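You operate a simulated robot arm through the tools that you are given. There is no shell and no other tool.

You run a simulated two-armed robot. Do the job below in one go: nothing can be reset, and whatever is moved stays where it is left.

TASK
Wipe up the spill on the top of the packing bench with the cream rag and put it back.

It is judged by the outcome, as a careful person would: the job done as asked, and still so three seconds after it is handed in. It fails if anything else is knocked over, pushed out of place, dropped, spilled or broken.

THE ROBOT
Two 7-joint arms with two-finger grippers on one trunk, on a base that moves. Base frame: it is fixed to the floor where the robot stands at the start and does not move with it; the origin is under the middle of the robot, x ahead of it, y to its left, z up. Readings come in mm, degrees, newtons and seconds.
The left shoulder is at the start at [60, 123, 945], the right one opposite. With the tool pointing down near the work surface each hand reaches from about 360 to 800 mm from the robot's upright axis, wherever it stands, measured 20 degrees to its own side. Places, roughly: cream rag [-1500, -2500, 750]. Payload 1.47 kg a hand.
The tool frame of a hand sits at the grasp point between the pads (the TCP): z along the fingers, y along the line on which they close. The tips reach 16 mm beyond it. The gripper opens to 87 mm; its body begins 55 mm behind the TCP.
Orientation is that of the tool frame in the base frame, as [roll, pitch, yaw] about the fixed x, y, z axes, in that order (R = Rz(yaw) Ry(pitch) Rx(roll)). With the fingers straight down and closing along the base's y, the tool's x points along the base's -x, its y along +y and its z along -z.

THE INTERFACE
- The arms move only by the tool nudge_tool. It takes "left_motion", "right_motion" or both (then of equal length, played together; a hand with none holds still); each is a list of rows, each an object (a shift or turn left out is 0, a gripper value left out holds the last) with "slide": the shift along the tool's x, y, z in mm, a list of three; "dr": the turn, a rotation vector about the tool's x, y, z in degrees, a list of three. In form: [{"slide": [tx, ty, tz], "dr": [ax, ay, az]}, ...]. A call has 1 to 20 rows; each row is the pose to reach, as a shift and turn from the pose commanded when the call began, along the tool's axes at that moment. "left_jaw" and "right_jaw" are, for a hand that has rows, the finger opening in mm, from 0 to 87, set as the call begins (left out, the last holds). Each row takes 0.2 s and may step no farther than 50 mm and 8.6 degrees from the row before; otherwise, or with a gripper value out of range, the whole call is refused. Where a pose cannot be reached the arm comes as near as it can. A force on the tool above 40 N (or 10 N above the force at the start of the call, whichever is more), or a blocked arm, ends the call early, and 0.2 s more pass. Each finger travels about 153 mm/s and halts on what it meets, pressing with about 28 N; the grip force reading is that of the motor and also rises with nothing between the fingers. The clock runs only during rows and for 0.2 s after the last one: add rows that repeat a pose to give the fingers time. It gives the time, the measured TCP pose, the force on the tool (base axes), the opening and the grip force at its end, in the units of the frame above (readings bear some noise), with the torque about the TCP (base axes, N m) and any sound that the robot's microphone picked up.
- Cameras (640 x 400 px; columns grow to the right, rows downward): "scene" is now at [94.5, 9.5, 1512.6]; the picture's right is [0.10, -0.99, 0.00], its down [-0.62, -0.06, -0.78] and it looks along [0.78, 0.08, -0.63] (base axes); focal length 282 px, centre (320, 200). "left" rides on the left gripper at [73, -12, -90] in its tool frame; the picture's right is [0.16, 0.99, 0.00], its down [-0.72, 0.12, -0.68] and it looks along [-0.67, 0.11, 0.73] (tool axes); focal length 247 px, centre (320, 200). "right" rides on the right gripper at [73, 12, -90] in its tool frame; the picture's right is [-0.16, 0.99, 0.00], its down [-0.72, -0.12, -0.68] and it looks along [-0.67, -0.11, 0.73] (tool axes); focal length 247 px, centre (320, 200). There is no depth. A picture from a camera that has moved, and an enlarged one, comes with that camera's place and axes in the base frame and with its lens.
- snapshot(camera): a new picture of that camera. It takes no simulated time.
- move_column(by): moves the trunk up (or, below 0, down) by that many mm; the arms and the scene camera ride with it, the base frame stays. It gives what a move gives, with no picture.
- drive_base(legs): drives the robot by 1 to 6 legs, each [ahead, left, turn to the left] in mm, mm and degrees, along the robot's own axes; the way and the turn of a leg run together, so that a leg with both is an arc; at most 1500 mm and 180 degrees a leg. The arms and the cameras ride along, it lands a little off, and it stops where it bumps. It gives what a move gives.
- turn_head(pan, tilt): turns the head with the scene camera to pan (to the left, within 120 degrees either way) and tilt (down, from -29 to 69), counted from straight ahead of the robot. It gives what a move gives.
- inspect(camera, box): a new picture of the part [left, top, right, bottom] of that camera's present view, enlarged. It takes no simulated time.
- close_job(): hands the job in; it is judged then, once.

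Nothing tells you exact positions but the pictures and the camera data. Unless the task says otherwise, let go and move clear before handing in.

The tools are called after ">>>" by a JSON object that holds its "method" and its "body". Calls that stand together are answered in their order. nudge_tool: Moves the arms, as the interface text tells. Its arguments: {"type":"object","properties":{"left_motion":{"type":"array","items":{"type":"object","properties":{"slide":{"type":"array","items":{"type":"number"}},"dr":{"type":"array","items":{"type":"number"}}}}},"left_jaw":{"type":"number"},"right_motion":{"type":"array","items":{"type":"object","properties":{"slide":{"type":"array","items":{"type":"number"}},"dr":{"type":"array","items":{"type":"number"}}}}},"right_jaw":{"type":"number"}},"required":[]} The other tools are called the same way: move_column (by) moves the trunk up or down; drive_base (legs) drives the base; turn_head (pan, tilt) turns the head that bears the scene camera; snapshot (camera) takes a picture; inspect (camera, box) takes an enlarged picture of a part of a camera's view; close_job () hands the job in.

At the start:

```text
t: 0.0
left_eef_pos: [549.5, 178.8, 1004.3]
left_ee_rot: [-180.0, 0.0, -180.0]
left_ft_force: [-0.8, 0.2, -0.3]
left_ft_torque: [0.0, -0.01, -0.01]
left_opening: 86.9
left_finger_force: 0.0
right_eef_pos: [455.4, -207.8, 1035.2]
right_ee_rot: [-179.9, -0.1, 180.0]
right_ft_force: [0.6, 0.9, 0.0]
right_ft_torque: [-0.02, 0.01, -0.02]
right_opening: 86.9
right_finger_force: 0.1
trunk travel left (down, up): [-100.0, 130.0]
robot x, y, heading: [0.8, -1.8, 0.1]
head pan, tilt (commanded): [5.9, 38.8]
```

scene: 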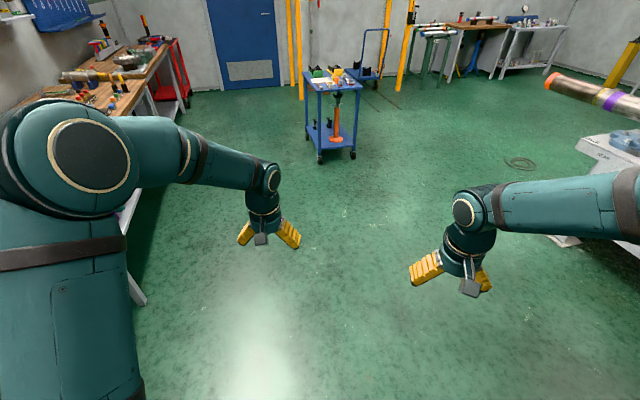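
right: 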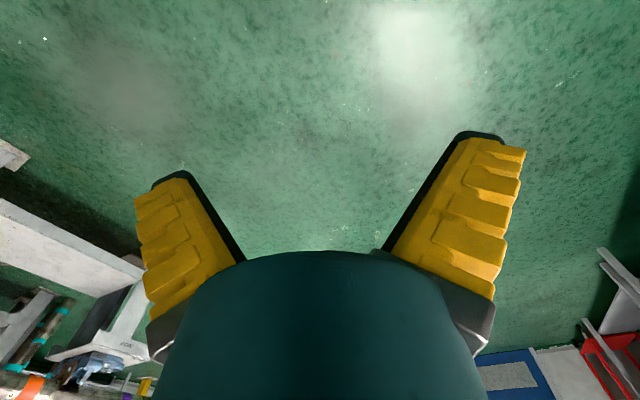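
left: 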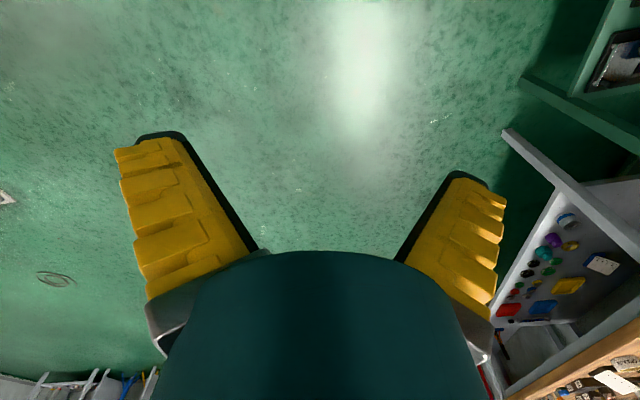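

I see a workshop with benches at the walls; the rag is said to be behind me to the right, at about [-1500, -2500, 750]. I will turn the head that way to look.

>>> {"method": "turn_head", "body": {"pan": -118, "tilt": 20}}

```text
t: 2.0
left_eef_pos: [550.4, 178.8, 1003.9]
left_ee_rot: [-180.0, 0.0, -179.9]
left_ft_force: [-0.6, -0.7, -0.8]
left_ft_torque: [-0.03, 0.01, -0.02]
left_opening: 86.9
left_finger_force: 0.0
right_eef_pos: [454.3, -208.0, 1036.0]
right_ee_rot: [180.0, 0.0, -180.0]
right_ft_force: [-0.8, 0.1, -0.1]
right_ft_torque: [0.0, -0.05, 0.0]
right_opening: 87.0
right_finger_force: 0.1
trunk travel left (down, up): [-100.0, 130.0]
robot x, y, heading: [-0.6, 3.0, 0.0]
head pan, tilt (commanded): [-118.0, 20.0]
```

>>> {"method": "snapshot", "body": {"camera": "scene"}}

```text
taken
camera scene: at [-34.5, -81.6, 1542.2], right [-0.88, 0.47, 0.0], down [0.16, 0.3, -0.94], along [-0.44, -0.83, -0.34], focal length 282 px, centre (320, 200)
```

scene: 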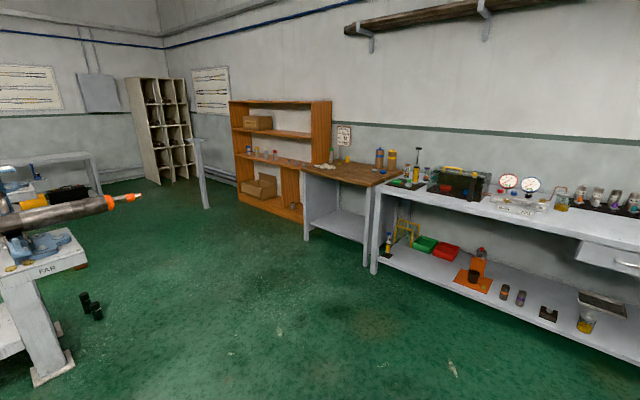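

The rear wall holds an orange shelf, a small wooden-topped bench with something cream on it, and a long grey bench. I'll enlarge that part.

>>> {"method": "inspect", "body": {"camera": "scene", "box": [280, 120, 440, 220]}}

>>> {"method": "inspect", "body": {"camera": "scene", "box": [220, 90, 340, 215]}}

>>> {"method": "inspect", "body": {"camera": "scene", "box": [380, 130, 640, 300]}}

>>> {"method": "inspect", "body": {"camera": "scene", "box": [0, 130, 200, 300]}}

```text
4.00 times, centred on (360, 170) of scene
camera zoom: at [-34.5, -81.6, 1542.2], right [-0.88, 0.47, 0.0], down [0.16, 0.3, -0.94], along [-0.44, -0.83, -0.34], focal length 1129 px, centre (160, 320)
```

zoom: 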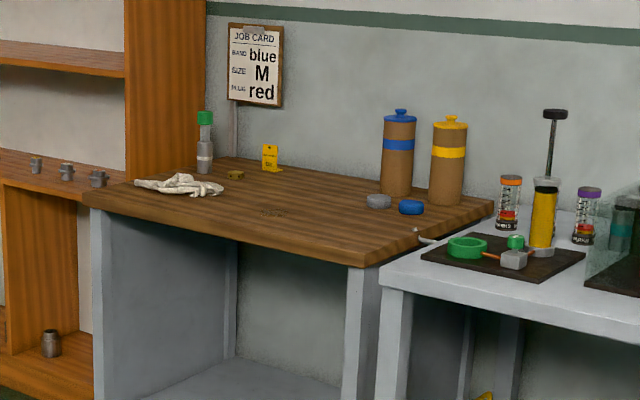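

```text
3.20 times, centred on (280, 152) of scene
camera zoom: at [-34.5, -81.6, 1542.2], right [-0.88, 0.47, 0.0], down [0.16, 0.3, -0.94], along [-0.44, -0.83, -0.34], focal length 903 px, centre (448, 352)
```

zoom: 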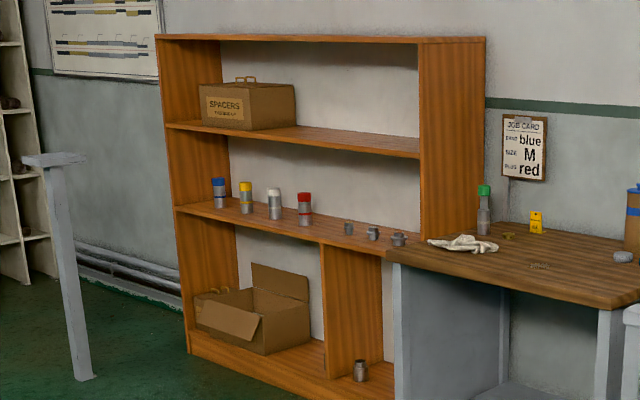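

```text
2.35 times, centred on (510, 215) of scene
camera zoom: at [-34.5, -81.6, 1542.2], right [-0.88, 0.47, 0.0], down [0.16, 0.3, -0.94], along [-0.44, -0.83, -0.34], focal length 664 px, centre (-127, 165)
```

zoom: 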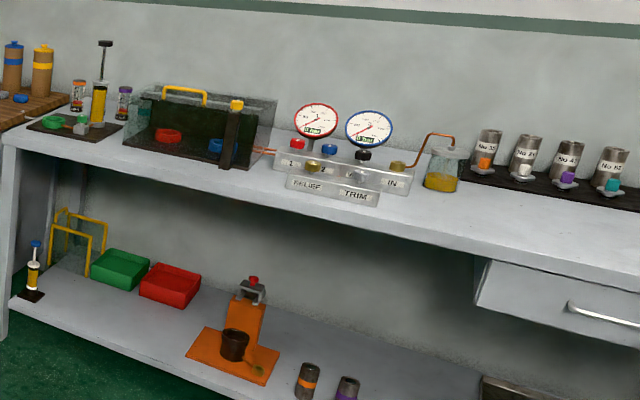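

```text
2.35 times, centred on (100, 215) of scene
camera zoom: at [-34.5, -81.6, 1542.2], right [-0.88, 0.47, 0.0], down [0.16, 0.3, -0.94], along [-0.44, -0.83, -0.34], focal length 664 px, centre (838, 165)
```

zoom: 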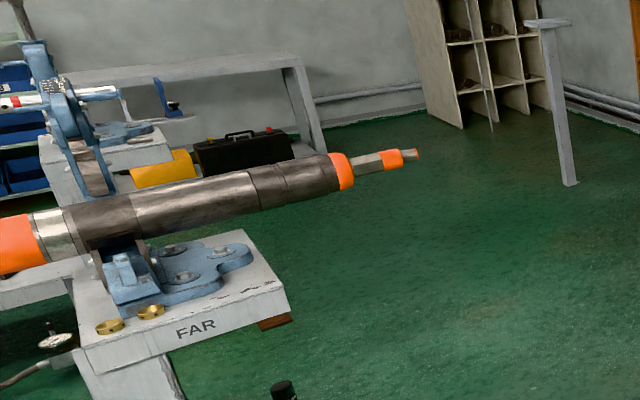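

The wooden-topped bench (job card, bottles, rag at its left end) looks like the packing bench, with a dark grainy patch near its middle; it faces me roughly along heading -160°. The floor towards it looks clear, so I'll move a little away from the left bench and turn to face it.

>>> {"method": "drive_base", "body": {"legs": [[-200, -600, 0], [0, 0, -80], [0, 0, -80]]}}

>>> {"method": "turn_head", "body": {"pan": 0, "tilt": 25}}

>>> {"method": "snapshot", "body": {"camera": "scene"}}

```text
t: 14.6
left_eef_pos: [-647.3, -977.7, 1004.5]
left_ee_rot: [-180.0, -0.1, 22.4]
left_ft_force: [-0.7, 0.3, 0.4]
left_ft_torque: [-0.02, 0.0, 0.0]
left_opening: 87.0
left_finger_force: 0.1
right_eef_pos: [-707.7, -583.4, 1034.9]
right_ee_rot: [-179.9, 0.0, 22.4]
right_ft_force: [0.1, 0.0, -0.2]
right_ft_torque: [-0.02, 0.02, 0.01]
right_opening: 87.0
right_finger_force: 0.1
trunk travel left (down, up): [-100.0, 130.0]
robot x, y, heading: [-207.4, -605.4, -157.5]
head pan, tilt (commanded): [-118.0, 20.0]
```

```text
t: 16.5
left_eef_pos: [-646.8, -976.6, 1004.1]
left_ee_rot: [-180.0, 0.0, 22.4]
left_ft_force: [0.1, 0.3, 0.9]
left_ft_torque: [0.01, 0.01, -0.01]
left_opening: 86.8
left_finger_force: 0.0
right_eef_pos: [-706.7, -583.8, 1036.4]
right_ee_rot: [-180.0, 0.0, 22.3]
right_ft_force: [0.6, -0.2, 1.0]
right_ft_torque: [-0.01, -0.01, -0.04]
right_opening: 87.0
right_finger_force: 0.0
trunk travel left (down, up): [-100.0, 130.0]
robot x, y, heading: [-209.8, -603.1, -157.4]
head pan, tilt (commanded): [0.0, 25.0]
```

```text
taken
camera scene: at [-302.3, -641.2, 1534.2], right [-0.38, 0.92, 0.0], down [0.39, 0.16, -0.91], along [-0.84, -0.34, -0.42], focal length 282 px, centre (320, 200)
```

scene: 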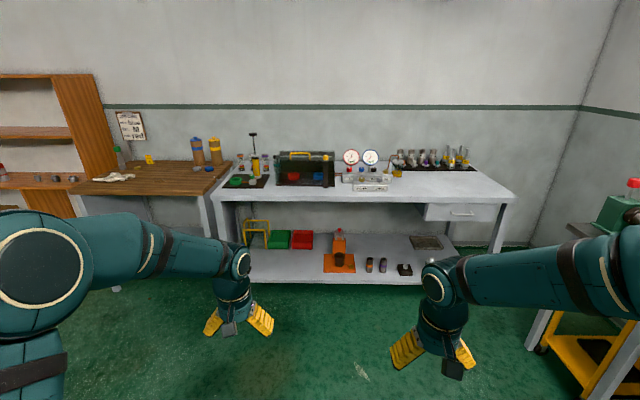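

I now face the wall squarely: the packing bench is ahead to the left (its front edge about 1.75 m ahead, rag near its left end), and a trolley stands to my right. I'll move diagonally ahead-left to stand before the bench, still well short of it, and look again.

>>> {"method": "drive_base", "body": {"legs": [[700, 1000, 0]]}}

>>> {"method": "snapshot", "body": {"camera": "scene"}}

```text
t: 25.8
left_eef_pos: [-850.3, -2202.0, 1004.5]
left_ee_rot: [-180.0, -0.1, 24.5]
left_ft_force: [0.2, 0.0, 0.4]
left_ft_torque: [0.03, 0.0, 0.0]
left_opening: 87.0
left_finger_force: 0.0
right_eef_pos: [-922.6, -1810.1, 1036.0]
right_ee_rot: [179.9, -0.1, 24.4]
right_ft_force: [-0.3, -0.2, -0.7]
right_ft_torque: [-0.03, -0.05, 0.01]
right_opening: 86.5
right_finger_force: 0.2
trunk travel left (down, up): [-100.0, 130.0]
robot x, y, heading: [-422.7, -1812.8, -155.6]
head pan, tilt (commanded): [0.0, 25.0]
```

```text
taken
camera scene: at [-517.2, -1853.2, 1534.1], right [-0.41, 0.91, 0.0], down [0.38, 0.17, -0.91], along [-0.83, -0.37, -0.42], focal length 282 px, centre (320, 200)
```

scene: 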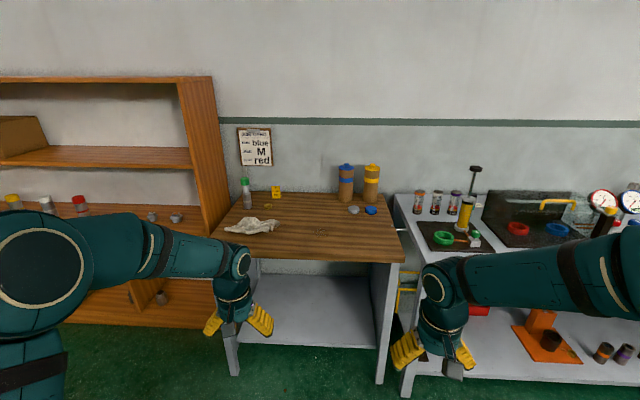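

I stand about a metre in front of the packing bench now: rag at its left, a faint dark patch near the front middle, bottles and caps at the back right. I'll enlarge the bench top to find the spill and what stands near it.

>>> {"method": "inspect", "body": {"camera": "scene", "box": [200, 150, 420, 288]}}

>>> {"method": "inspect", "body": {"camera": "scene", "box": [270, 195, 370, 258]}}

>>> {"method": "inspect", "body": {"camera": "scene", "box": [200, 120, 640, 395]}}

```text
2.90 times, centred on (310, 219) of scene
camera zoom: at [-517.2, -1853.2, 1534.1], right [-0.41, 0.91, 0.0], down [0.38, 0.17, -0.91], along [-0.83, -0.37, -0.42], focal length 818 px, centre (349, 145)
```

zoom: 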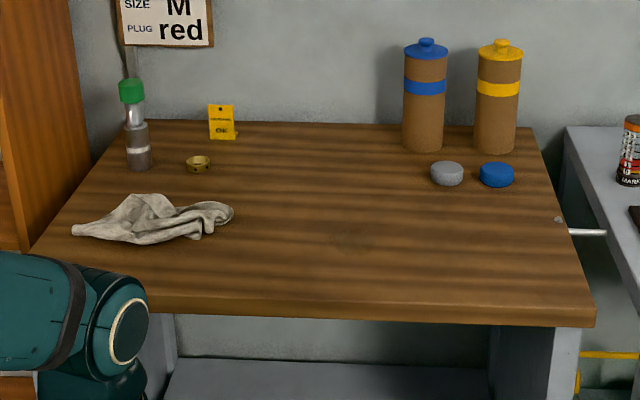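

```text
6.35 times, centred on (320, 226) of scene
camera zoom: at [-517.2, -1853.2, 1534.1], right [-0.41, 0.91, 0.0], down [0.38, 0.17, -0.91], along [-0.83, -0.37, -0.42], focal length 1791 px, centre (320, 32)
```

zoom: 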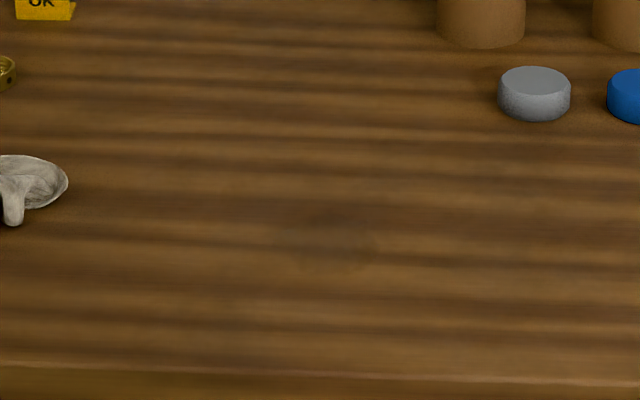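

```text
1.45 times, centred on (420, 258) of scene
camera zoom: at [-517.2, -1853.2, 1534.1], right [-0.41, 0.91, 0.0], down [0.38, 0.17, -0.91], along [-0.83, -0.37, -0.42], focal length 410 px, centre (174, 116)
```

zoom: 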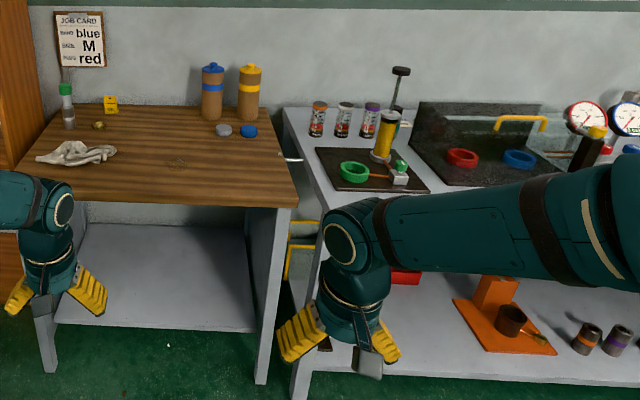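

The spill is a faint dark smear near the bench's front middle, about [-1528, -2297], the top near z = 850; the rag lies around [-1430, -2620]. I'll square up to the bench and come closer, then look again before the last stretch.

>>> {"method": "drive_base", "body": {"legs": [[0, 0, -5.4], [350, 80, 0]]}}

>>> {"method": "turn_head", "body": {"pan": 8, "tilt": 40}}

>>> {"method": "snapshot", "body": {"camera": "scene"}}

>>> {"method": "snapshot", "body": {"camera": "left"}}

>>> {"method": "snapshot", "body": {"camera": "right"}}

```text
t: 28.7
left_eef_pos: [-1192.2, -2353.5, 1004.3]
left_ee_rot: [179.9, -0.1, 19.2]
left_ft_force: [-0.7, -0.3, 0.1]
left_ft_torque: [0.02, 0.01, 0.02]
left_opening: 87.1
left_finger_force: 0.2
right_eef_pos: [-1229.8, -1958.2, 1035.1]
right_ee_rot: [179.9, 0.1, 19.2]
right_ft_force: [0.0, -0.6, -0.1]
right_ft_torque: [0.02, 0.04, -0.02]
right_opening: 87.0
right_finger_force: 0.1
trunk travel left (down, up): [-100.0, 130.0]
robot x, y, heading: [-734.2, -2003.2, -160.7]
head pan, tilt (commanded): [0.0, 25.0]
```

```text
t: 29.4
left_eef_pos: [-1192.4, -2352.7, 1004.8]
left_ee_rot: [-180.0, 0.0, 19.2]
left_ft_force: [-0.1, -0.2, -0.3]
left_ft_torque: [0.0, 0.01, 0.02]
left_opening: 86.9
left_finger_force: 0.0
right_eef_pos: [-1230.0, -1958.3, 1035.4]
right_ee_rot: [-180.0, 0.0, 19.2]
right_ft_force: [-0.1, 0.4, -0.3]
right_ft_torque: [0.04, 0.02, 0.0]
right_opening: 87.1
right_finger_force: 0.0
trunk travel left (down, up): [-100.0, 130.0]
robot x, y, heading: [-731.7, -2002.7, -160.7]
head pan, tilt (commanded): [8.0, 40.0]
```

```text
taken
camera scene: at [-817.7, -2044.8, 1510.9], right [-0.46, 0.89, 0.0], down [0.57, 0.29, -0.77], along [-0.68, -0.35, -0.64], focal length 282 px, centre (320, 200)
```

scene: 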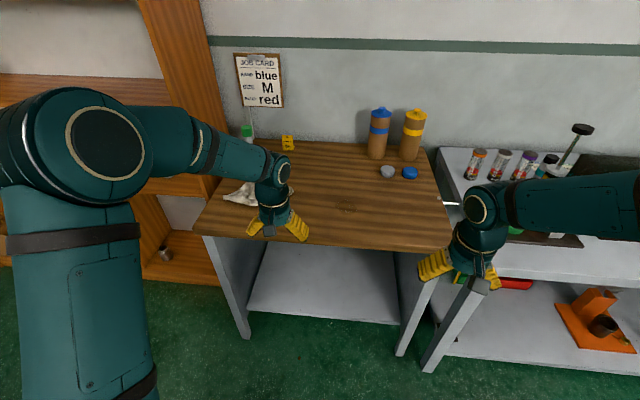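

```text
taken
camera left: at [-1126.3, -2317.0, 1094.5], right [0.47, -0.88, 0.0], down [-0.65, -0.35, 0.68], along [-0.6, -0.32, -0.73], focal length 247 px, centre (320, 200)
```

left: 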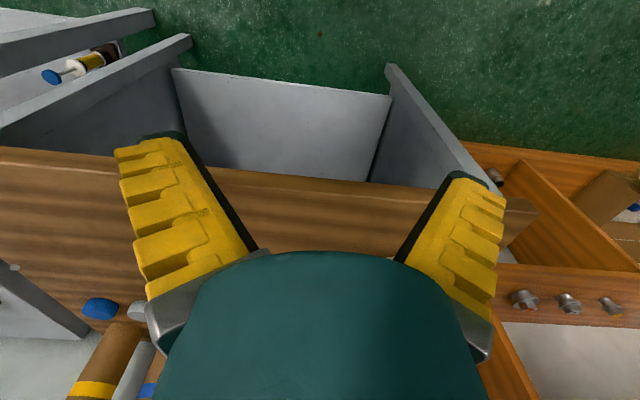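

```text
taken
camera right: at [-1156.9, -1943.9, 1125.2], right [0.18, -0.98, 0.0], down [-0.72, -0.13, 0.68], along [-0.67, -0.12, -0.73], focal length 247 px, centre (320, 200)
```

right: 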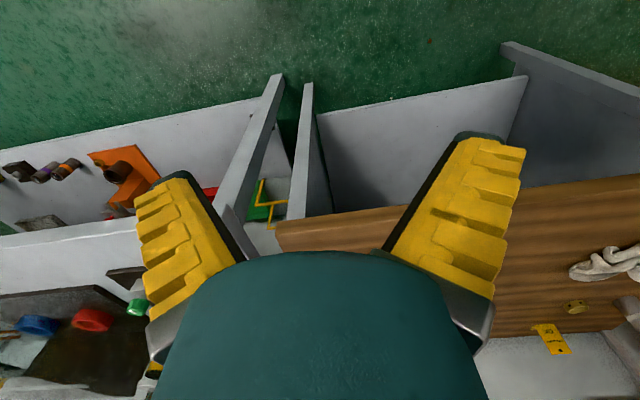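

The spill shows at about [-1515, -2297], with the rag behind my left hand. Before the last approach I'll look straight down to see how far my base sticks out.

>>> {"method": "turn_head", "body": {"pan": 0, "tilt": 69}}

>>> {"method": "snapshot", "body": {"camera": "scene"}}

```text
t: 30.4
left_eef_pos: [-1192.6, -2352.3, 1004.8]
left_ee_rot: [179.9, -0.1, 19.2]
left_ft_force: [-0.2, -0.2, -0.7]
left_ft_torque: [0.0, -0.01, -0.01]
left_opening: 86.9
left_finger_force: 0.0
right_eef_pos: [-1230.3, -1956.6, 1037.5]
right_ee_rot: [180.0, -0.1, 19.2]
right_ft_force: [-0.8, 0.3, 0.8]
right_ft_torque: [-0.05, -0.01, -0.03]
right_opening: 86.7
right_finger_force: 0.1
trunk travel left (down, up): [-100.0, 130.0]
robot x, y, heading: [-734.7, -2007.0, -160.9]
head pan, tilt (commanded): [0.0, 68.8]
```

```text
taken
camera scene: at [-795.0, -2024.4, 1474.8], right [-0.33, 0.94, 0.0], down [0.88, 0.31, -0.36], along [-0.34, -0.12, -0.93], focal length 282 px, centre (320, 200)
```

scene: 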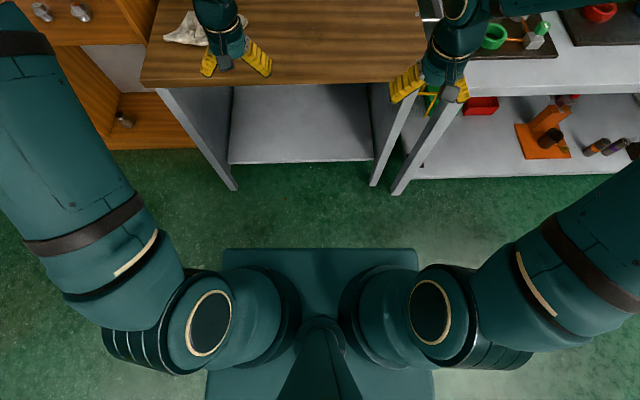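

My base's front reaches about 310 mm ahead of my axis and the bench feet stand about 700 mm ahead, so 240 mm more is safe. I'll drive in and then look at the rag and spill with head and wrist cameras.

>>> {"method": "drive_base", "body": {"legs": [[240, 40, 2]]}}

>>> {"method": "turn_head", "body": {"pan": 10, "tilt": 50}}

>>> {"method": "snapshot", "body": {"camera": "scene"}}

>>> {"method": "snapshot", "body": {"camera": "left"}}

```text
t: 32.1
left_eef_pos: [-1387.7, -2487.1, 1002.6]
left_ee_rot: [180.0, 0.1, 21.2]
left_ft_force: [-0.2, 0.1, -0.9]
left_ft_torque: [0.04, -0.03, -0.01]
left_opening: 87.1
left_finger_force: 0.0
right_eef_pos: [-1440.4, -2094.1, 1035.1]
right_ee_rot: [-180.0, 0.0, 21.2]
right_ft_force: [0.4, 0.1, 0.4]
right_ft_torque: [0.0, 0.0, 0.03]
right_opening: 87.0
right_finger_force: 0.1
trunk travel left (down, up): [-100.0, 130.0]
robot x, y, heading: [-938.6, -2124.0, -158.7]
head pan, tilt (commanded): [0.0, 68.8]
```

```text
t: 33.0
left_eef_pos: [-1388.0, -2486.9, 1004.3]
left_ee_rot: [180.0, -0.1, 21.2]
left_ft_force: [-0.6, -0.1, 0.2]
left_ft_torque: [0.02, 0.01, 0.0]
left_opening: 87.0
left_finger_force: 0.0
right_eef_pos: [-1439.1, -2092.4, 1036.4]
right_ee_rot: [180.0, 0.0, 21.3]
right_ft_force: [0.2, -0.1, 0.7]
right_ft_torque: [-0.01, 0.0, -0.02]
right_opening: 87.0
right_finger_force: 0.0
trunk travel left (down, up): [-100.0, 130.0]
robot x, y, heading: [-937.5, -2121.8, -158.9]
head pan, tilt (commanded): [10.0, 50.0]
```

```text
taken
camera scene: at [-1015.7, -2164.6, 1496.6], right [-0.52, 0.86, 0.0], down [0.66, 0.4, -0.64], along [-0.55, -0.33, -0.77], focal length 282 px, centre (320, 200)
```

scene: 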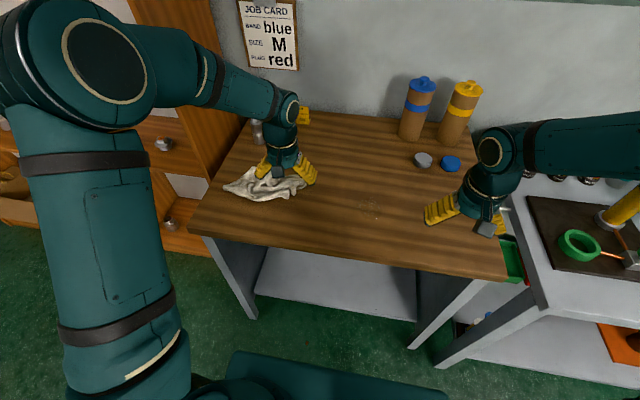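

```text
taken
camera left: at [-1322.8, -2449.1, 1094.5], right [0.5, -0.86, 0.0], down [-0.63, -0.37, 0.68], along [-0.59, -0.34, -0.73], focal length 247 px, centre (320, 200)
```

left: 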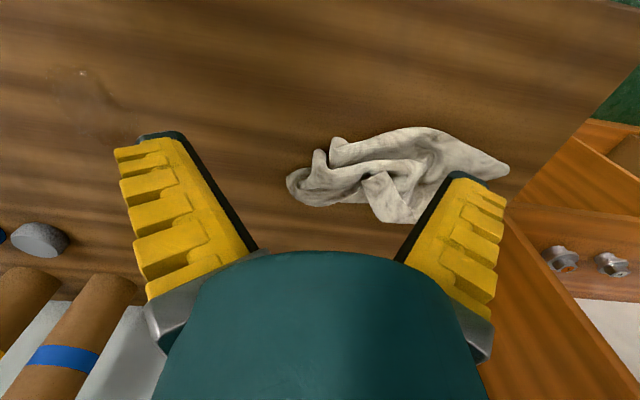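

Both rag and spill are in view of the left wrist camera: the rag's middle about 100 mm ahead and 110 mm left of the left hand, the spill about 220 mm to its right. I'll enlarge both.

>>> {"method": "inspect", "body": {"camera": "left", "box": [0, 20, 180, 132]}}

>>> {"method": "inspect", "body": {"camera": "left", "box": [270, 90, 540, 250]}}

>>> {"method": "inspect", "body": {"camera": "scene", "box": [300, 160, 460, 260]}}

>>> {"method": "inspect", "body": {"camera": "scene", "box": [190, 90, 510, 290]}}

```text
3.56 times, centred on (90, 76) of left
camera zoom: at [-1322.8, -2449.1, 1094.5], right [0.5, -0.86, 0.0], down [-0.63, -0.37, 0.68], along [-0.59, -0.34, -0.73], focal length 878 px, centre (1138, 641)
```

zoom: 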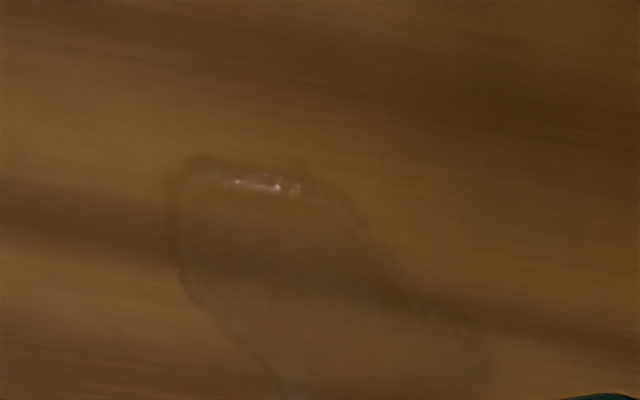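

```text
2.37 times, centred on (405, 170) of left
camera zoom: at [-1322.8, -2449.1, 1094.5], right [0.5, -0.86, 0.0], down [-0.63, -0.37, 0.68], along [-0.59, -0.34, -0.73], focal length 585 px, centre (118, 271)
```

zoom: 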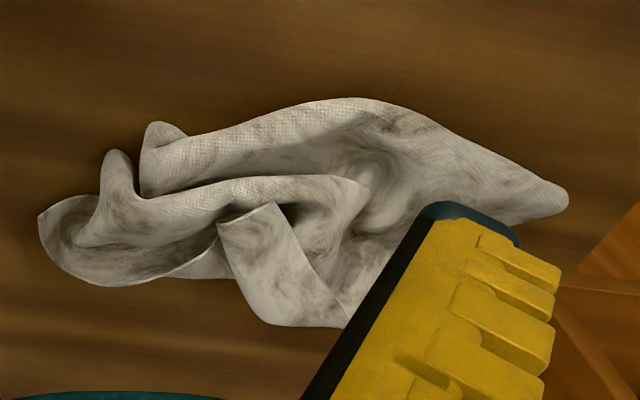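

```text
4.00 times, centred on (380, 210) of scene
camera zoom: at [-1015.7, -2164.6, 1496.6], right [-0.52, 0.86, 0.0], down [0.66, 0.4, -0.64], along [-0.55, -0.33, -0.77], focal length 1129 px, centre (80, 160)
```

zoom: 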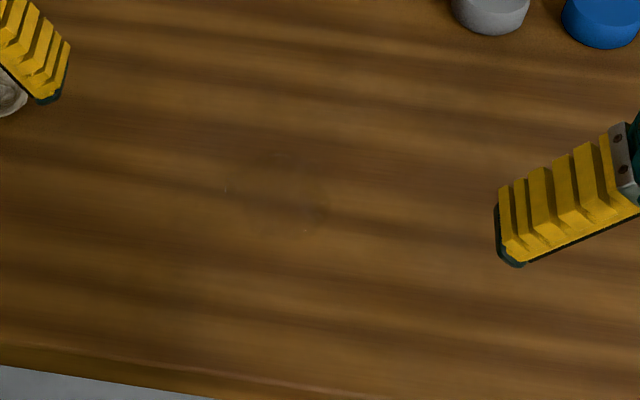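

```text
2.00 times, centred on (350, 190) of scene
camera zoom: at [-1015.7, -2164.6, 1496.6], right [-0.52, 0.86, 0.0], down [0.66, 0.4, -0.64], along [-0.55, -0.33, -0.77], focal length 564 px, centre (260, 220)
```

zoom: 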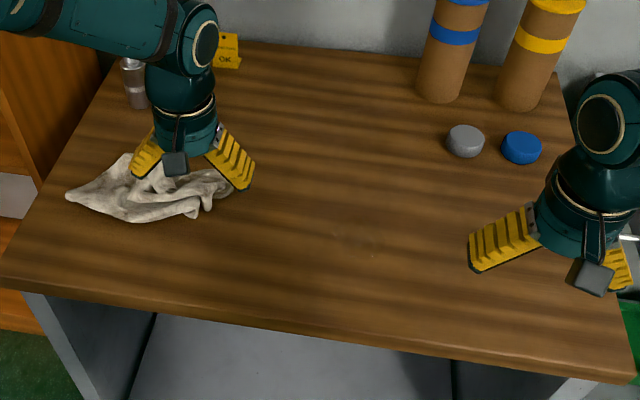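

The spill is a clear puddle, partly hidden by the finger in that view. I'll check it from the right wrist camera too.

>>> {"method": "snapshot", "body": {"camera": "right"}}

>>> {"method": "inspect", "body": {"camera": "right", "box": [480, 60, 640, 160]}}

```text
taken
camera right: at [-1366.5, -2077.3, 1125.2], right [0.21, -0.98, 0.0], down [-0.72, -0.15, 0.68], along [-0.67, -0.14, -0.73], focal length 247 px, centre (320, 200)
```

right: 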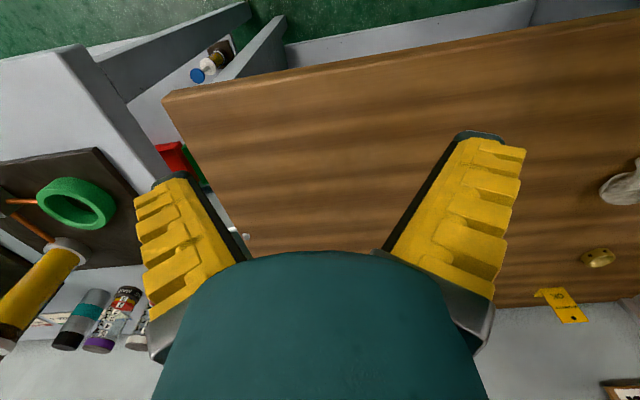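

```text
4.00 times, centred on (560, 110) of right
camera zoom: at [-1366.5, -2077.3, 1125.2], right [0.21, -0.98, 0.0], down [-0.72, -0.15, 0.68], along [-0.67, -0.14, -0.73], focal length 988 px, centre (-640, 560)
```

zoom: 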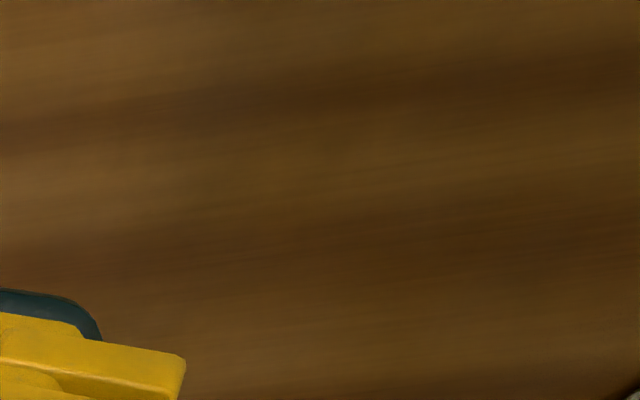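

The puddle shows best when the hand is above it, so I'll draw the right hand back out of the way and move the left hand over the spill to look.

>>> {"method": "nudge_tool", "body": {"right_motion": [{"slide": [25, 0, -15]}, {"slide": [50, 0, -30]}, {"slide": [75, 0, -45]}, {"slide": [100, 0, -60]}, {"slide": [100, 0, -60]}, {"slide": [100, 0, -60]}, {"slide": [100, 0, -60]}], "left_motion": [{"slide": [0, -5, 0]}, {"slide": [0, -40, 0]}, {"slide": [-5, -80, 0]}, {"slide": [-10, -120, 0]}, {"slide": [-15, -160, 0]}, {"slide": [-20, -200, 0]}, {"slide": [-25, -220, 0]}]}}

>>> {"method": "snapshot", "body": {"camera": "left"}}

>>> {"method": "snapshot", "body": {"camera": "scene"}}

```text
t: 34.6
left_eef_pos: [-1489.4, -2292.4, 1003.1]
left_ee_rot: [-180.0, -0.1, 21.4]
left_ft_force: [-0.1, -0.3, 0.3]
left_ft_torque: [0.0, 0.02, 0.03]
left_opening: 87.2
left_finger_force: 0.0
right_eef_pos: [-1345.4, -2055.2, 1095.9]
right_ee_rot: [180.0, -0.1, 21.2]
right_ft_force: [0.3, 0.3, -0.1]
right_ft_torque: [0.01, 0.01, 0.0]
right_opening: 87.1
right_finger_force: 0.1
trunk travel left (down, up): [-100.0, 130.0]
robot x, y, heading: [-935.9, -2120.5, -159.0]
head pan, tilt (commanded): [10.0, 50.0]
```

```text
taken
camera left: at [-1424.8, -2253.6, 1093.5], right [0.51, -0.86, 0.0], down [-0.63, -0.37, 0.68], along [-0.59, -0.34, -0.73], focal length 247 px, centre (320, 200)
```

left: 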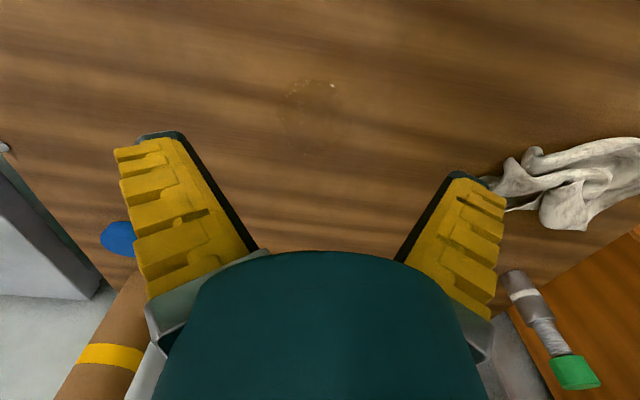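

```text
taken
camera scene: at [-1015.9, -2164.6, 1496.6], right [-0.52, 0.85, 0.0], down [0.66, 0.4, -0.64], along [-0.55, -0.33, -0.77], focal length 282 px, centre (320, 200)
```

scene: 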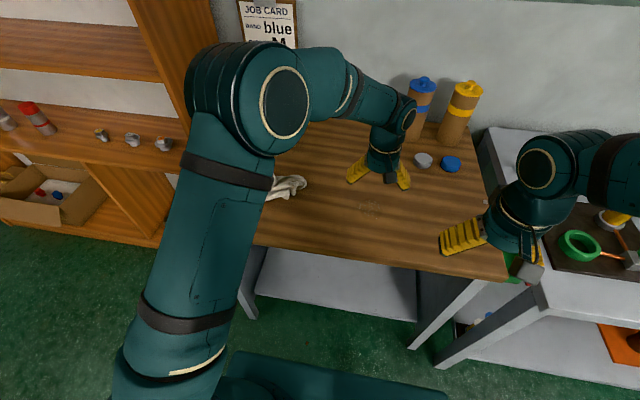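

>>> {"method": "inspect", "body": {"camera": "left", "box": [230, 40, 430, 165]}}

>>> {"method": "inspect", "body": {"camera": "left", "box": [100, 0, 640, 250]}}

>>> {"method": "inspect", "body": {"camera": "left", "box": [440, 100, 640, 250]}}

```text
3.20 times, centred on (330, 102) of left
camera zoom: at [-1424.8, -2253.6, 1093.5], right [0.51, -0.86, 0.0], down [-0.63, -0.37, 0.68], along [-0.59, -0.34, -0.73], focal length 790 px, centre (288, 512)
```

zoom: 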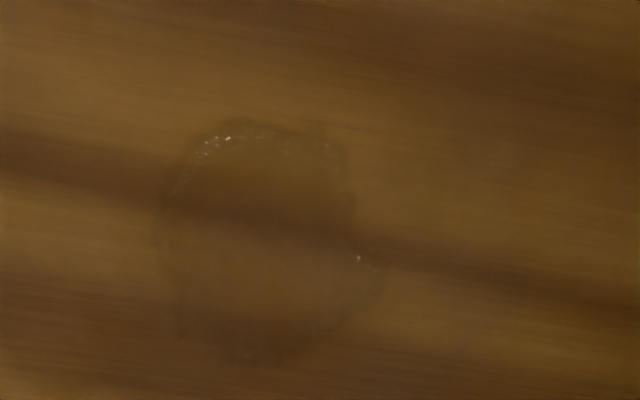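

```text
1.19 times, centred on (370, 125) of left
camera zoom: at [-1424.8, -2253.6, 1093.5], right [0.51, -0.86, 0.0], down [-0.63, -0.37, 0.68], along [-0.59, -0.34, -0.73], focal length 293 px, centre (261, 289)
```

zoom: 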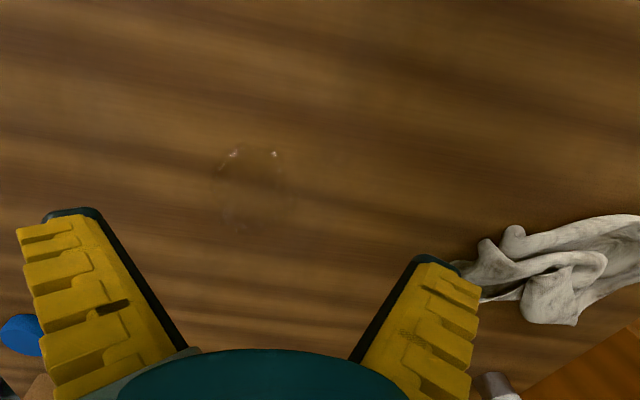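

```text
2.67 times, centred on (540, 175) of left
camera zoom: at [-1424.8, -2253.6, 1093.5], right [0.51, -0.86, 0.0], down [-0.63, -0.37, 0.68], along [-0.59, -0.34, -0.73], focal length 659 px, centre (-267, 267)
```

zoom: 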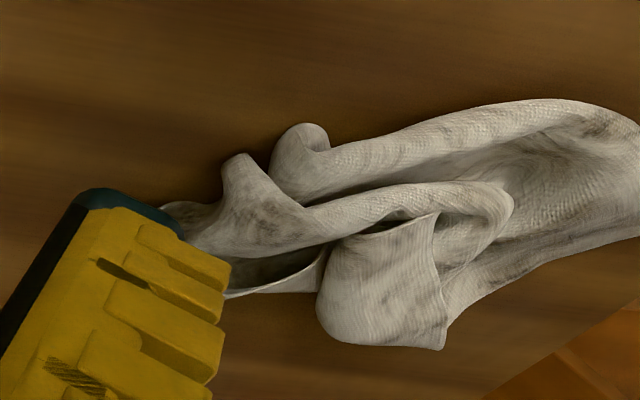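

The puddle is about 75–80 mm across, centred near [-1525, -2305]. The rag's long axis lies roughly left-right, so I'll move the left hand back above it while turning it about 75° so the fingers close across the folds.

>>> {"method": "nudge_tool", "body": {"left_motion": [{"slide": [-5, 25, 0], "dr": [0, 0, 7]}, {"slide": [-10, 50, 0], "dr": [0, 0, 14]}, {"slide": [-15, 75, 0], "dr": [0, 0, 21]}, {"slide": [-20, 100, 0], "dr": [0, 0, 28]}, {"slide": [-25, 125, 0], "dr": [0, 0, 35]}, {"slide": [-30, 150, 0], "dr": [0, 0, 42]}, {"slide": [-35, 175, 0], "dr": [0, 0, 49]}, {"slide": [-40, 200, 0], "dr": [0, 0, 56]}, {"slide": [-45, 225, 0], "dr": [0, 0, 63]}, {"slide": [-50, 250, 0], "dr": [0, 0, 70]}, {"slide": [-54, 280, 0], "dr": [0, 0, 75]}, {"slide": [-54, 280, 0], "dr": [0, 0, 75]}]}}

>>> {"method": "snapshot", "body": {"camera": "left"}}

>>> {"method": "snapshot", "body": {"camera": "scene"}}

```text
t: 37.2
left_eef_pos: [-1440.0, -2571.2, 1003.2]
left_ee_rot: [-179.9, 0.1, -53.9]
left_ft_force: [0.2, 0.0, -0.7]
left_ft_torque: [-0.02, -0.02, -0.03]
left_opening: 87.3
left_finger_force: 0.1
right_eef_pos: [-1345.6, -2053.7, 1096.3]
right_ee_rot: [179.9, -0.1, 21.2]
right_ft_force: [0.1, -0.5, 0.4]
right_ft_torque: [0.01, 0.0, -0.01]
right_opening: 87.0
right_finger_force: 0.2
trunk travel left (down, up): [-100.0, 130.0]
robot x, y, heading: [-937.1, -2119.7, -158.9]
head pan, tilt (commanded): [10.0, 50.0]
```

```text
taken
camera left: at [-1386.9, -2622.6, 1093.1], right [-0.7, -0.71, 0.0], down [-0.52, 0.52, 0.68], along [-0.48, 0.48, -0.73], focal length 247 px, centre (320, 200)
```

left: 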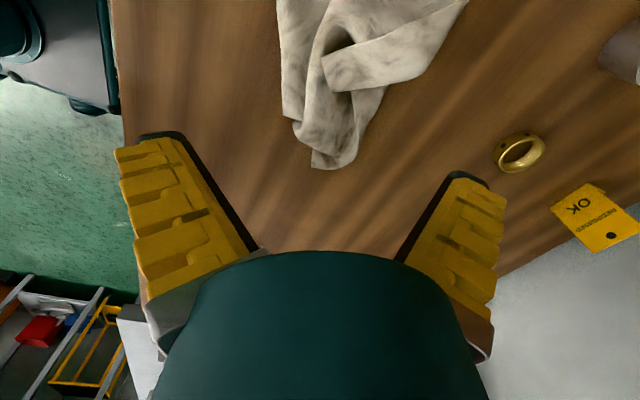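

```text
taken
camera scene: at [-1015.8, -2164.1, 1496.7], right [-0.52, 0.86, 0.0], down [0.66, 0.4, -0.64], along [-0.55, -0.33, -0.77], focal length 282 px, centre (320, 200)
```

scene: 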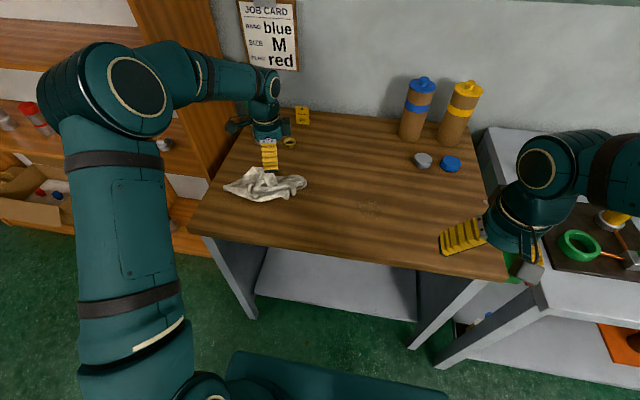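

The hand turned fully and is above the rag's right part. I'll enlarge the view to pick a place where the open fingers straddle it.

>>> {"method": "inspect", "body": {"camera": "left", "box": [240, 0, 496, 180]}}

>>> {"method": "inspect", "body": {"camera": "scene", "box": [190, 100, 350, 230]}}

```text
2.22 times, centred on (368, 90) of left
camera zoom: at [-1386.9, -2622.6, 1093.1], right [-0.7, -0.71, 0.0], down [-0.52, 0.52, 0.68], along [-0.48, 0.48, -0.73], focal length 549 px, centre (213, 444)
```

zoom: 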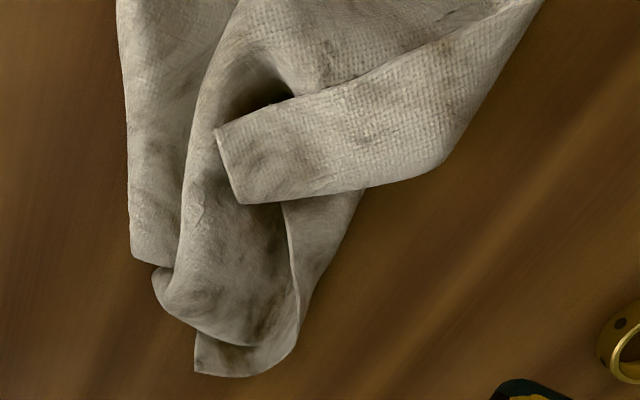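

```text
3.08 times, centred on (270, 165) of scene
camera zoom: at [-1015.8, -2164.1, 1496.7], right [-0.52, 0.86, 0.0], down [0.66, 0.4, -0.64], along [-0.55, -0.33, -0.77], focal length 868 px, centre (474, 308)
```

zoom: 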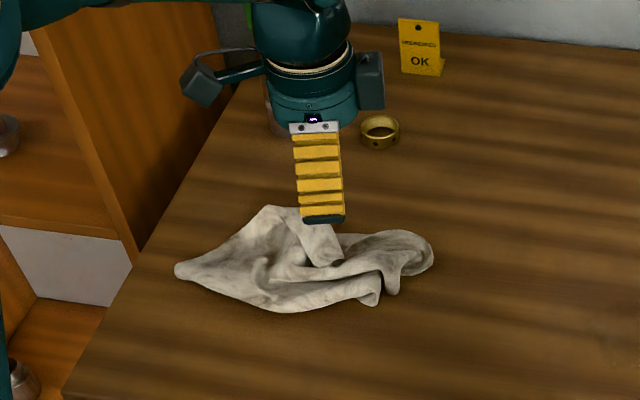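

The rag narrows to about 74 mm towards its right end, which fits between the open fingers. I'll shift there and come down partway, above the cloth, to check the alignment.

>>> {"method": "nudge_tool", "body": {"left_jaw": 87, "left_motion": [{"slide": [-28, 8, 0]}, {"slide": [-55, 17, 0]}, {"slide": [-55, 17, 30]}, {"slide": [-55, 17, 60]}, {"slide": [-55, 17, 90]}, {"slide": [-55, 17, 90]}]}}

>>> {"method": "snapshot", "body": {"camera": "left"}}

>>> {"method": "inspect", "body": {"camera": "scene", "box": [190, 100, 350, 230]}}

```text
t: 38.6
left_eef_pos: [-1485.8, -2536.4, 912.7]
left_ee_rot: [179.9, 0.0, -53.8]
left_ft_force: [-0.2, 0.5, 0.1]
left_ft_torque: [0.01, -0.03, 0.04]
left_opening: 87.0
left_finger_force: 0.0
right_eef_pos: [-1344.8, -2054.8, 1096.3]
right_ee_rot: [-179.9, 0.0, 21.2]
right_ft_force: [0.1, 0.4, -0.2]
right_ft_torque: [0.0, 0.01, -0.02]
right_opening: 86.8
right_finger_force: 0.1
trunk travel left (down, up): [-100.0, 130.0]
robot x, y, heading: [-943.4, -2121.6, -158.8]
head pan, tilt (commanded): [10.0, 50.0]
```

```text
taken
camera left: at [-1432.4, -2587.3, 1003.6], right [-0.7, -0.71, 0.0], down [-0.52, 0.52, 0.68], along [-0.48, 0.48, -0.73], focal length 247 px, centre (320, 200)
```

left: 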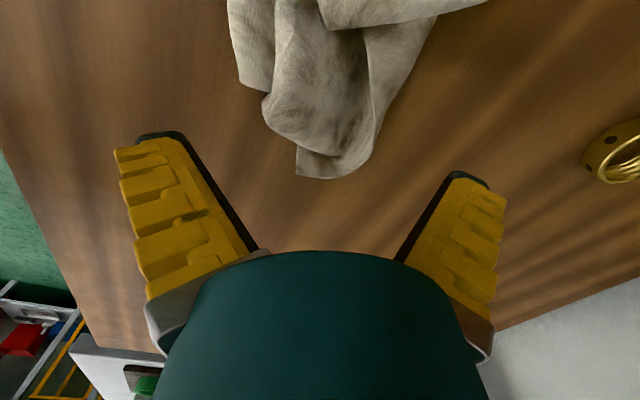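

```text
3.08 times, centred on (270, 165) of scene
camera zoom: at [-1015.3, -2164.4, 1496.7], right [-0.52, 0.86, 0.0], down [0.65, 0.4, -0.64], along [-0.55, -0.33, -0.77], focal length 868 px, centre (474, 308)
```

zoom: 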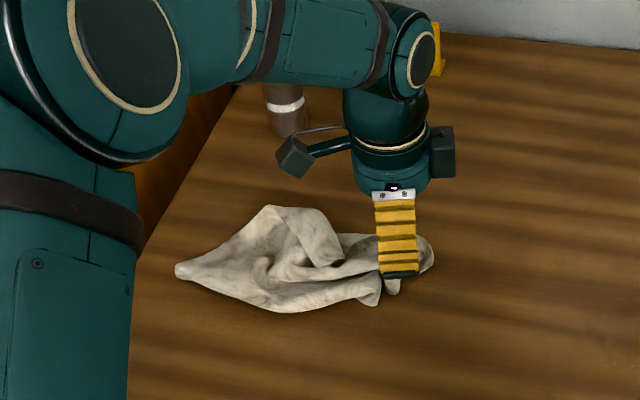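

The alignment is good, needing only about 5 mm more ahead. I'll come down close to the bench and feel for contact in small steps.

>>> {"method": "nudge_tool", "body": {"left_motion": [{"slide": [-4, 5, 0]}, {"slide": [-4, 5, 12]}, {"slide": [-4, 5, 24]}, {"slide": [-4, 5, 34]}, {"slide": [-4, 5, 34]}]}}

>>> {"method": "snapshot", "body": {"camera": "left"}}

>>> {"method": "inspect", "body": {"camera": "scene", "box": [220, 130, 348, 210]}}

```text
t: 39.8
left_eef_pos: [-1494.1, -2536.4, 879.4]
left_ee_rot: [179.9, 0.0, -53.8]
left_ft_force: [-0.1, -0.4, -0.7]
left_ft_torque: [0.01, 0.01, -0.01]
left_opening: 86.9
left_finger_force: 0.1
right_eef_pos: [-1346.3, -2055.5, 1095.2]
right_ee_rot: [179.9, 0.0, 21.1]
right_ft_force: [-0.8, 0.0, -0.1]
right_ft_torque: [0.01, -0.05, 0.01]
right_opening: 87.1
right_finger_force: 0.0
trunk travel left (down, up): [-100.0, 130.0]
robot x, y, heading: [-943.4, -2124.0, -158.9]
head pan, tilt (commanded): [10.0, 50.0]
```

```text
taken
camera left: at [-1438.7, -2587.7, 969.2], right [-0.7, -0.71, 0.0], down [-0.52, 0.52, 0.68], along [-0.48, 0.48, -0.73], focal length 247 px, centre (320, 200)
```

left: 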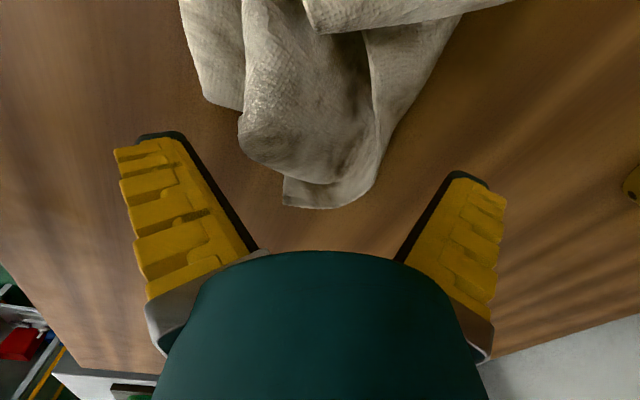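

```text
5.00 times, centred on (284, 170) of scene
camera zoom: at [-1015.5, -2164.5, 1496.7], right [-0.52, 0.86, 0.0], down [0.66, 0.4, -0.64], along [-0.55, -0.33, -0.77], focal length 1411 px, centre (500, 350)
```

zoom: 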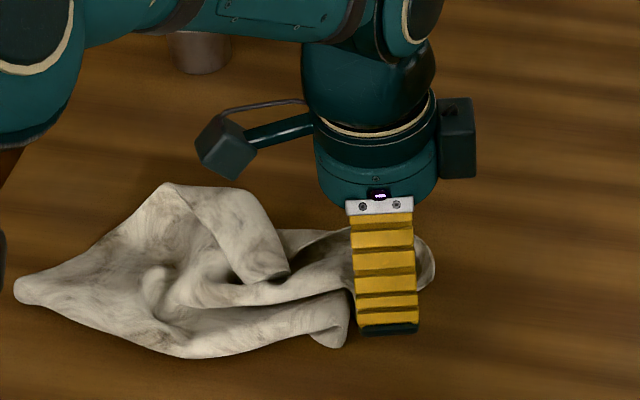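

The splayed fingers clear the cloth on both sides. Before closing I want the exact bench height, so I'll step aside to bare wood to the right, close the fingers and feel for the surface.

>>> {"method": "nudge_tool", "body": {"left_motion": [{"slide": [0, 0, -40]}, {"slide": [-43, 0, -40]}, {"slide": [-87, 0, -40]}, {"slide": [-130, 0, -40]}, {"slide": [-130, 0, -40]}]}}

>>> {"method": "nudge_tool", "body": {"left_jaw": 0, "left_motion": [{"slide": [0, 0, 0]}, {"slide": [0, 0, 0]}, {"slide": [0, 0, 15]}, {"slide": [0, 0, 30]}, {"slide": [0, 0, 40]}, {"slide": [0, 0, 40]}]}}

>>> {"method": "snapshot", "body": {"camera": "left"}}

>>> {"method": "snapshot", "body": {"camera": "scene"}}

```text
t: 41.0
left_eef_pos: [-1567.3, -2435.6, 919.6]
left_ee_rot: [180.0, 0.0, -53.8]
left_ft_force: [-0.2, -0.8, -0.4]
left_ft_torque: [0.02, 0.0, -0.02]
left_opening: 86.9
left_finger_force: 0.0
right_eef_pos: [-1344.7, -2056.1, 1096.1]
right_ee_rot: [-180.0, 0.0, 21.2]
right_ft_force: [0.2, -0.3, -0.3]
right_ft_torque: [0.02, 0.03, 0.01]
right_opening: 87.0
right_finger_force: 0.1
trunk travel left (down, up): [-100.0, 130.0]
robot x, y, heading: [-939.3, -2119.4, -158.9]
head pan, tilt (commanded): [10.0, 50.0]
```

```text
t: 42.4
left_eef_pos: [-1568.3, -2434.1, 879.3]
left_ee_rot: [-179.9, 0.0, -53.8]
left_ft_force: [0.0, 0.4, -0.3]
left_ft_torque: [0.04, -0.02, -0.01]
left_opening: 0.0
left_finger_force: 28.1
right_eef_pos: [-1345.2, -2055.8, 1096.9]
right_ee_rot: [-179.9, 0.0, 21.2]
right_ft_force: [-0.4, 0.2, -0.2]
right_ft_torque: [-0.03, -0.01, 0.0]
right_opening: 86.8
right_finger_force: 0.0
trunk travel left (down, up): [-100.0, 130.0]
robot x, y, heading: [-937.1, -2119.6, -158.8]
head pan, tilt (commanded): [10.0, 50.0]
```

```text
taken
camera left: at [-1515.4, -2483.9, 969.6], right [-0.7, -0.71, 0.0], down [-0.52, 0.52, 0.68], along [-0.48, 0.48, -0.73], focal length 247 px, centre (320, 200)
```

left: 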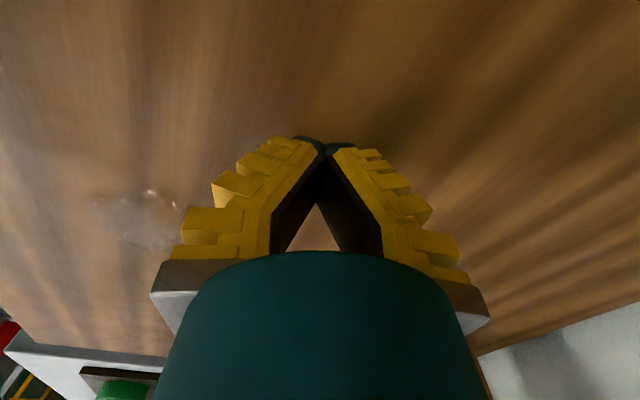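

```text
taken
camera scene: at [-1015.5, -2164.5, 1496.7], right [-0.52, 0.86, 0.0], down [0.66, 0.4, -0.64], along [-0.55, -0.33, -0.77], focal length 282 px, centre (320, 200)
```

scene: 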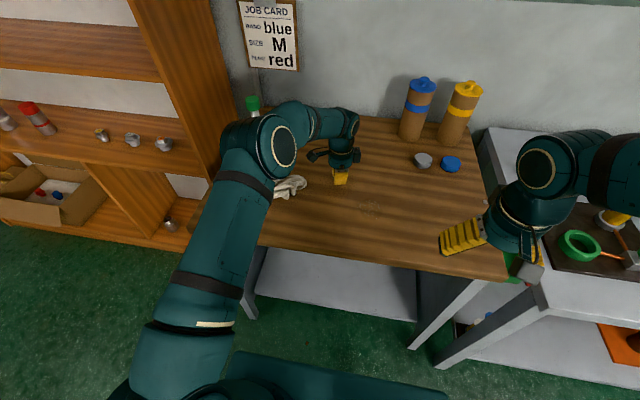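

The closed fingertips are clear of the bench and the puddle is plainly visible. I'll lower in small steps until I feel the surface.

>>> {"method": "nudge_tool", "body": {"left_motion": [{"slide": [0, 0, 3]}, {"slide": [0, 0, 6]}, {"slide": [0, 0, 8]}, {"slide": [0, 0, 8]}]}}

>>> {"method": "nudge_tool", "body": {"left_motion": [{"slide": [0, 0, 1]}, {"slide": [0, 0, 2]}, {"slide": [0, 0, 3]}, {"slide": [0, 0, 3]}]}}

>>> {"method": "nudge_tool", "body": {"left_motion": [{"slide": [0, 0, 1]}, {"slide": [0, 0, 2]}, {"slide": [0, 0, 3]}, {"slide": [0, 0, 3]}]}}

```text
t: 43.4
left_eef_pos: [-1568.8, -2432.0, 871.7]
left_ee_rot: [-180.0, 0.0, -53.8]
left_ft_force: [0.2, -1.0, 0.5]
left_ft_torque: [0.02, 0.01, 0.02]
left_opening: 0.0
left_finger_force: 27.8
right_eef_pos: [-1345.8, -2055.1, 1096.0]
right_ee_rot: [180.0, -0.1, 21.2]
right_ft_force: [0.6, 0.5, 0.4]
right_ft_torque: [0.0, 0.01, 0.0]
right_opening: 87.1
right_finger_force: 0.1
trunk travel left (down, up): [-100.0, 130.0]
robot x, y, heading: [-935.6, -2120.8, -159.0]
head pan, tilt (commanded): [10.0, 50.0]
```

```text
t: 44.4
left_eef_pos: [-1569.2, -2432.6, 867.9]
left_ee_rot: [-180.0, 0.0, -53.8]
left_ft_force: [0.9, 0.1, 1.2]
left_ft_torque: [0.0, -0.02, -0.01]
left_opening: 0.0
left_finger_force: 28.2
right_eef_pos: [-1345.2, -2055.3, 1096.1]
right_ee_rot: [180.0, 0.0, 21.2]
right_ft_force: [-1.1, 0.3, 0.2]
right_ft_torque: [0.01, 0.02, -0.01]
right_opening: 87.0
right_finger_force: 0.0
trunk travel left (down, up): [-100.0, 130.0]
robot x, y, heading: [-939.3, -2122.3, -158.7]
head pan, tilt (commanded): [10.0, 50.0]
```

```text
t: 45.4
left_eef_pos: [-1569.1, -2432.3, 866.0]
left_ee_rot: [180.0, 0.0, -53.8]
left_ft_force: [0.3, -0.3, 0.1]
left_ft_torque: [0.01, -0.02, -0.01]
left_opening: 0.0
left_finger_force: 28.1
right_eef_pos: [-1344.9, -2055.0, 1094.4]
right_ee_rot: [179.9, 0.1, 21.2]
right_ft_force: [-0.5, 0.1, -0.5]
right_ft_torque: [-0.01, 0.04, -0.02]
right_opening: 87.3
right_finger_force: 0.0
trunk travel left (down, up): [-100.0, 130.0]
robot x, y, heading: [-942.6, -2122.3, -158.7]
head pan, tilt (commanded): [10.0, 50.0]
```

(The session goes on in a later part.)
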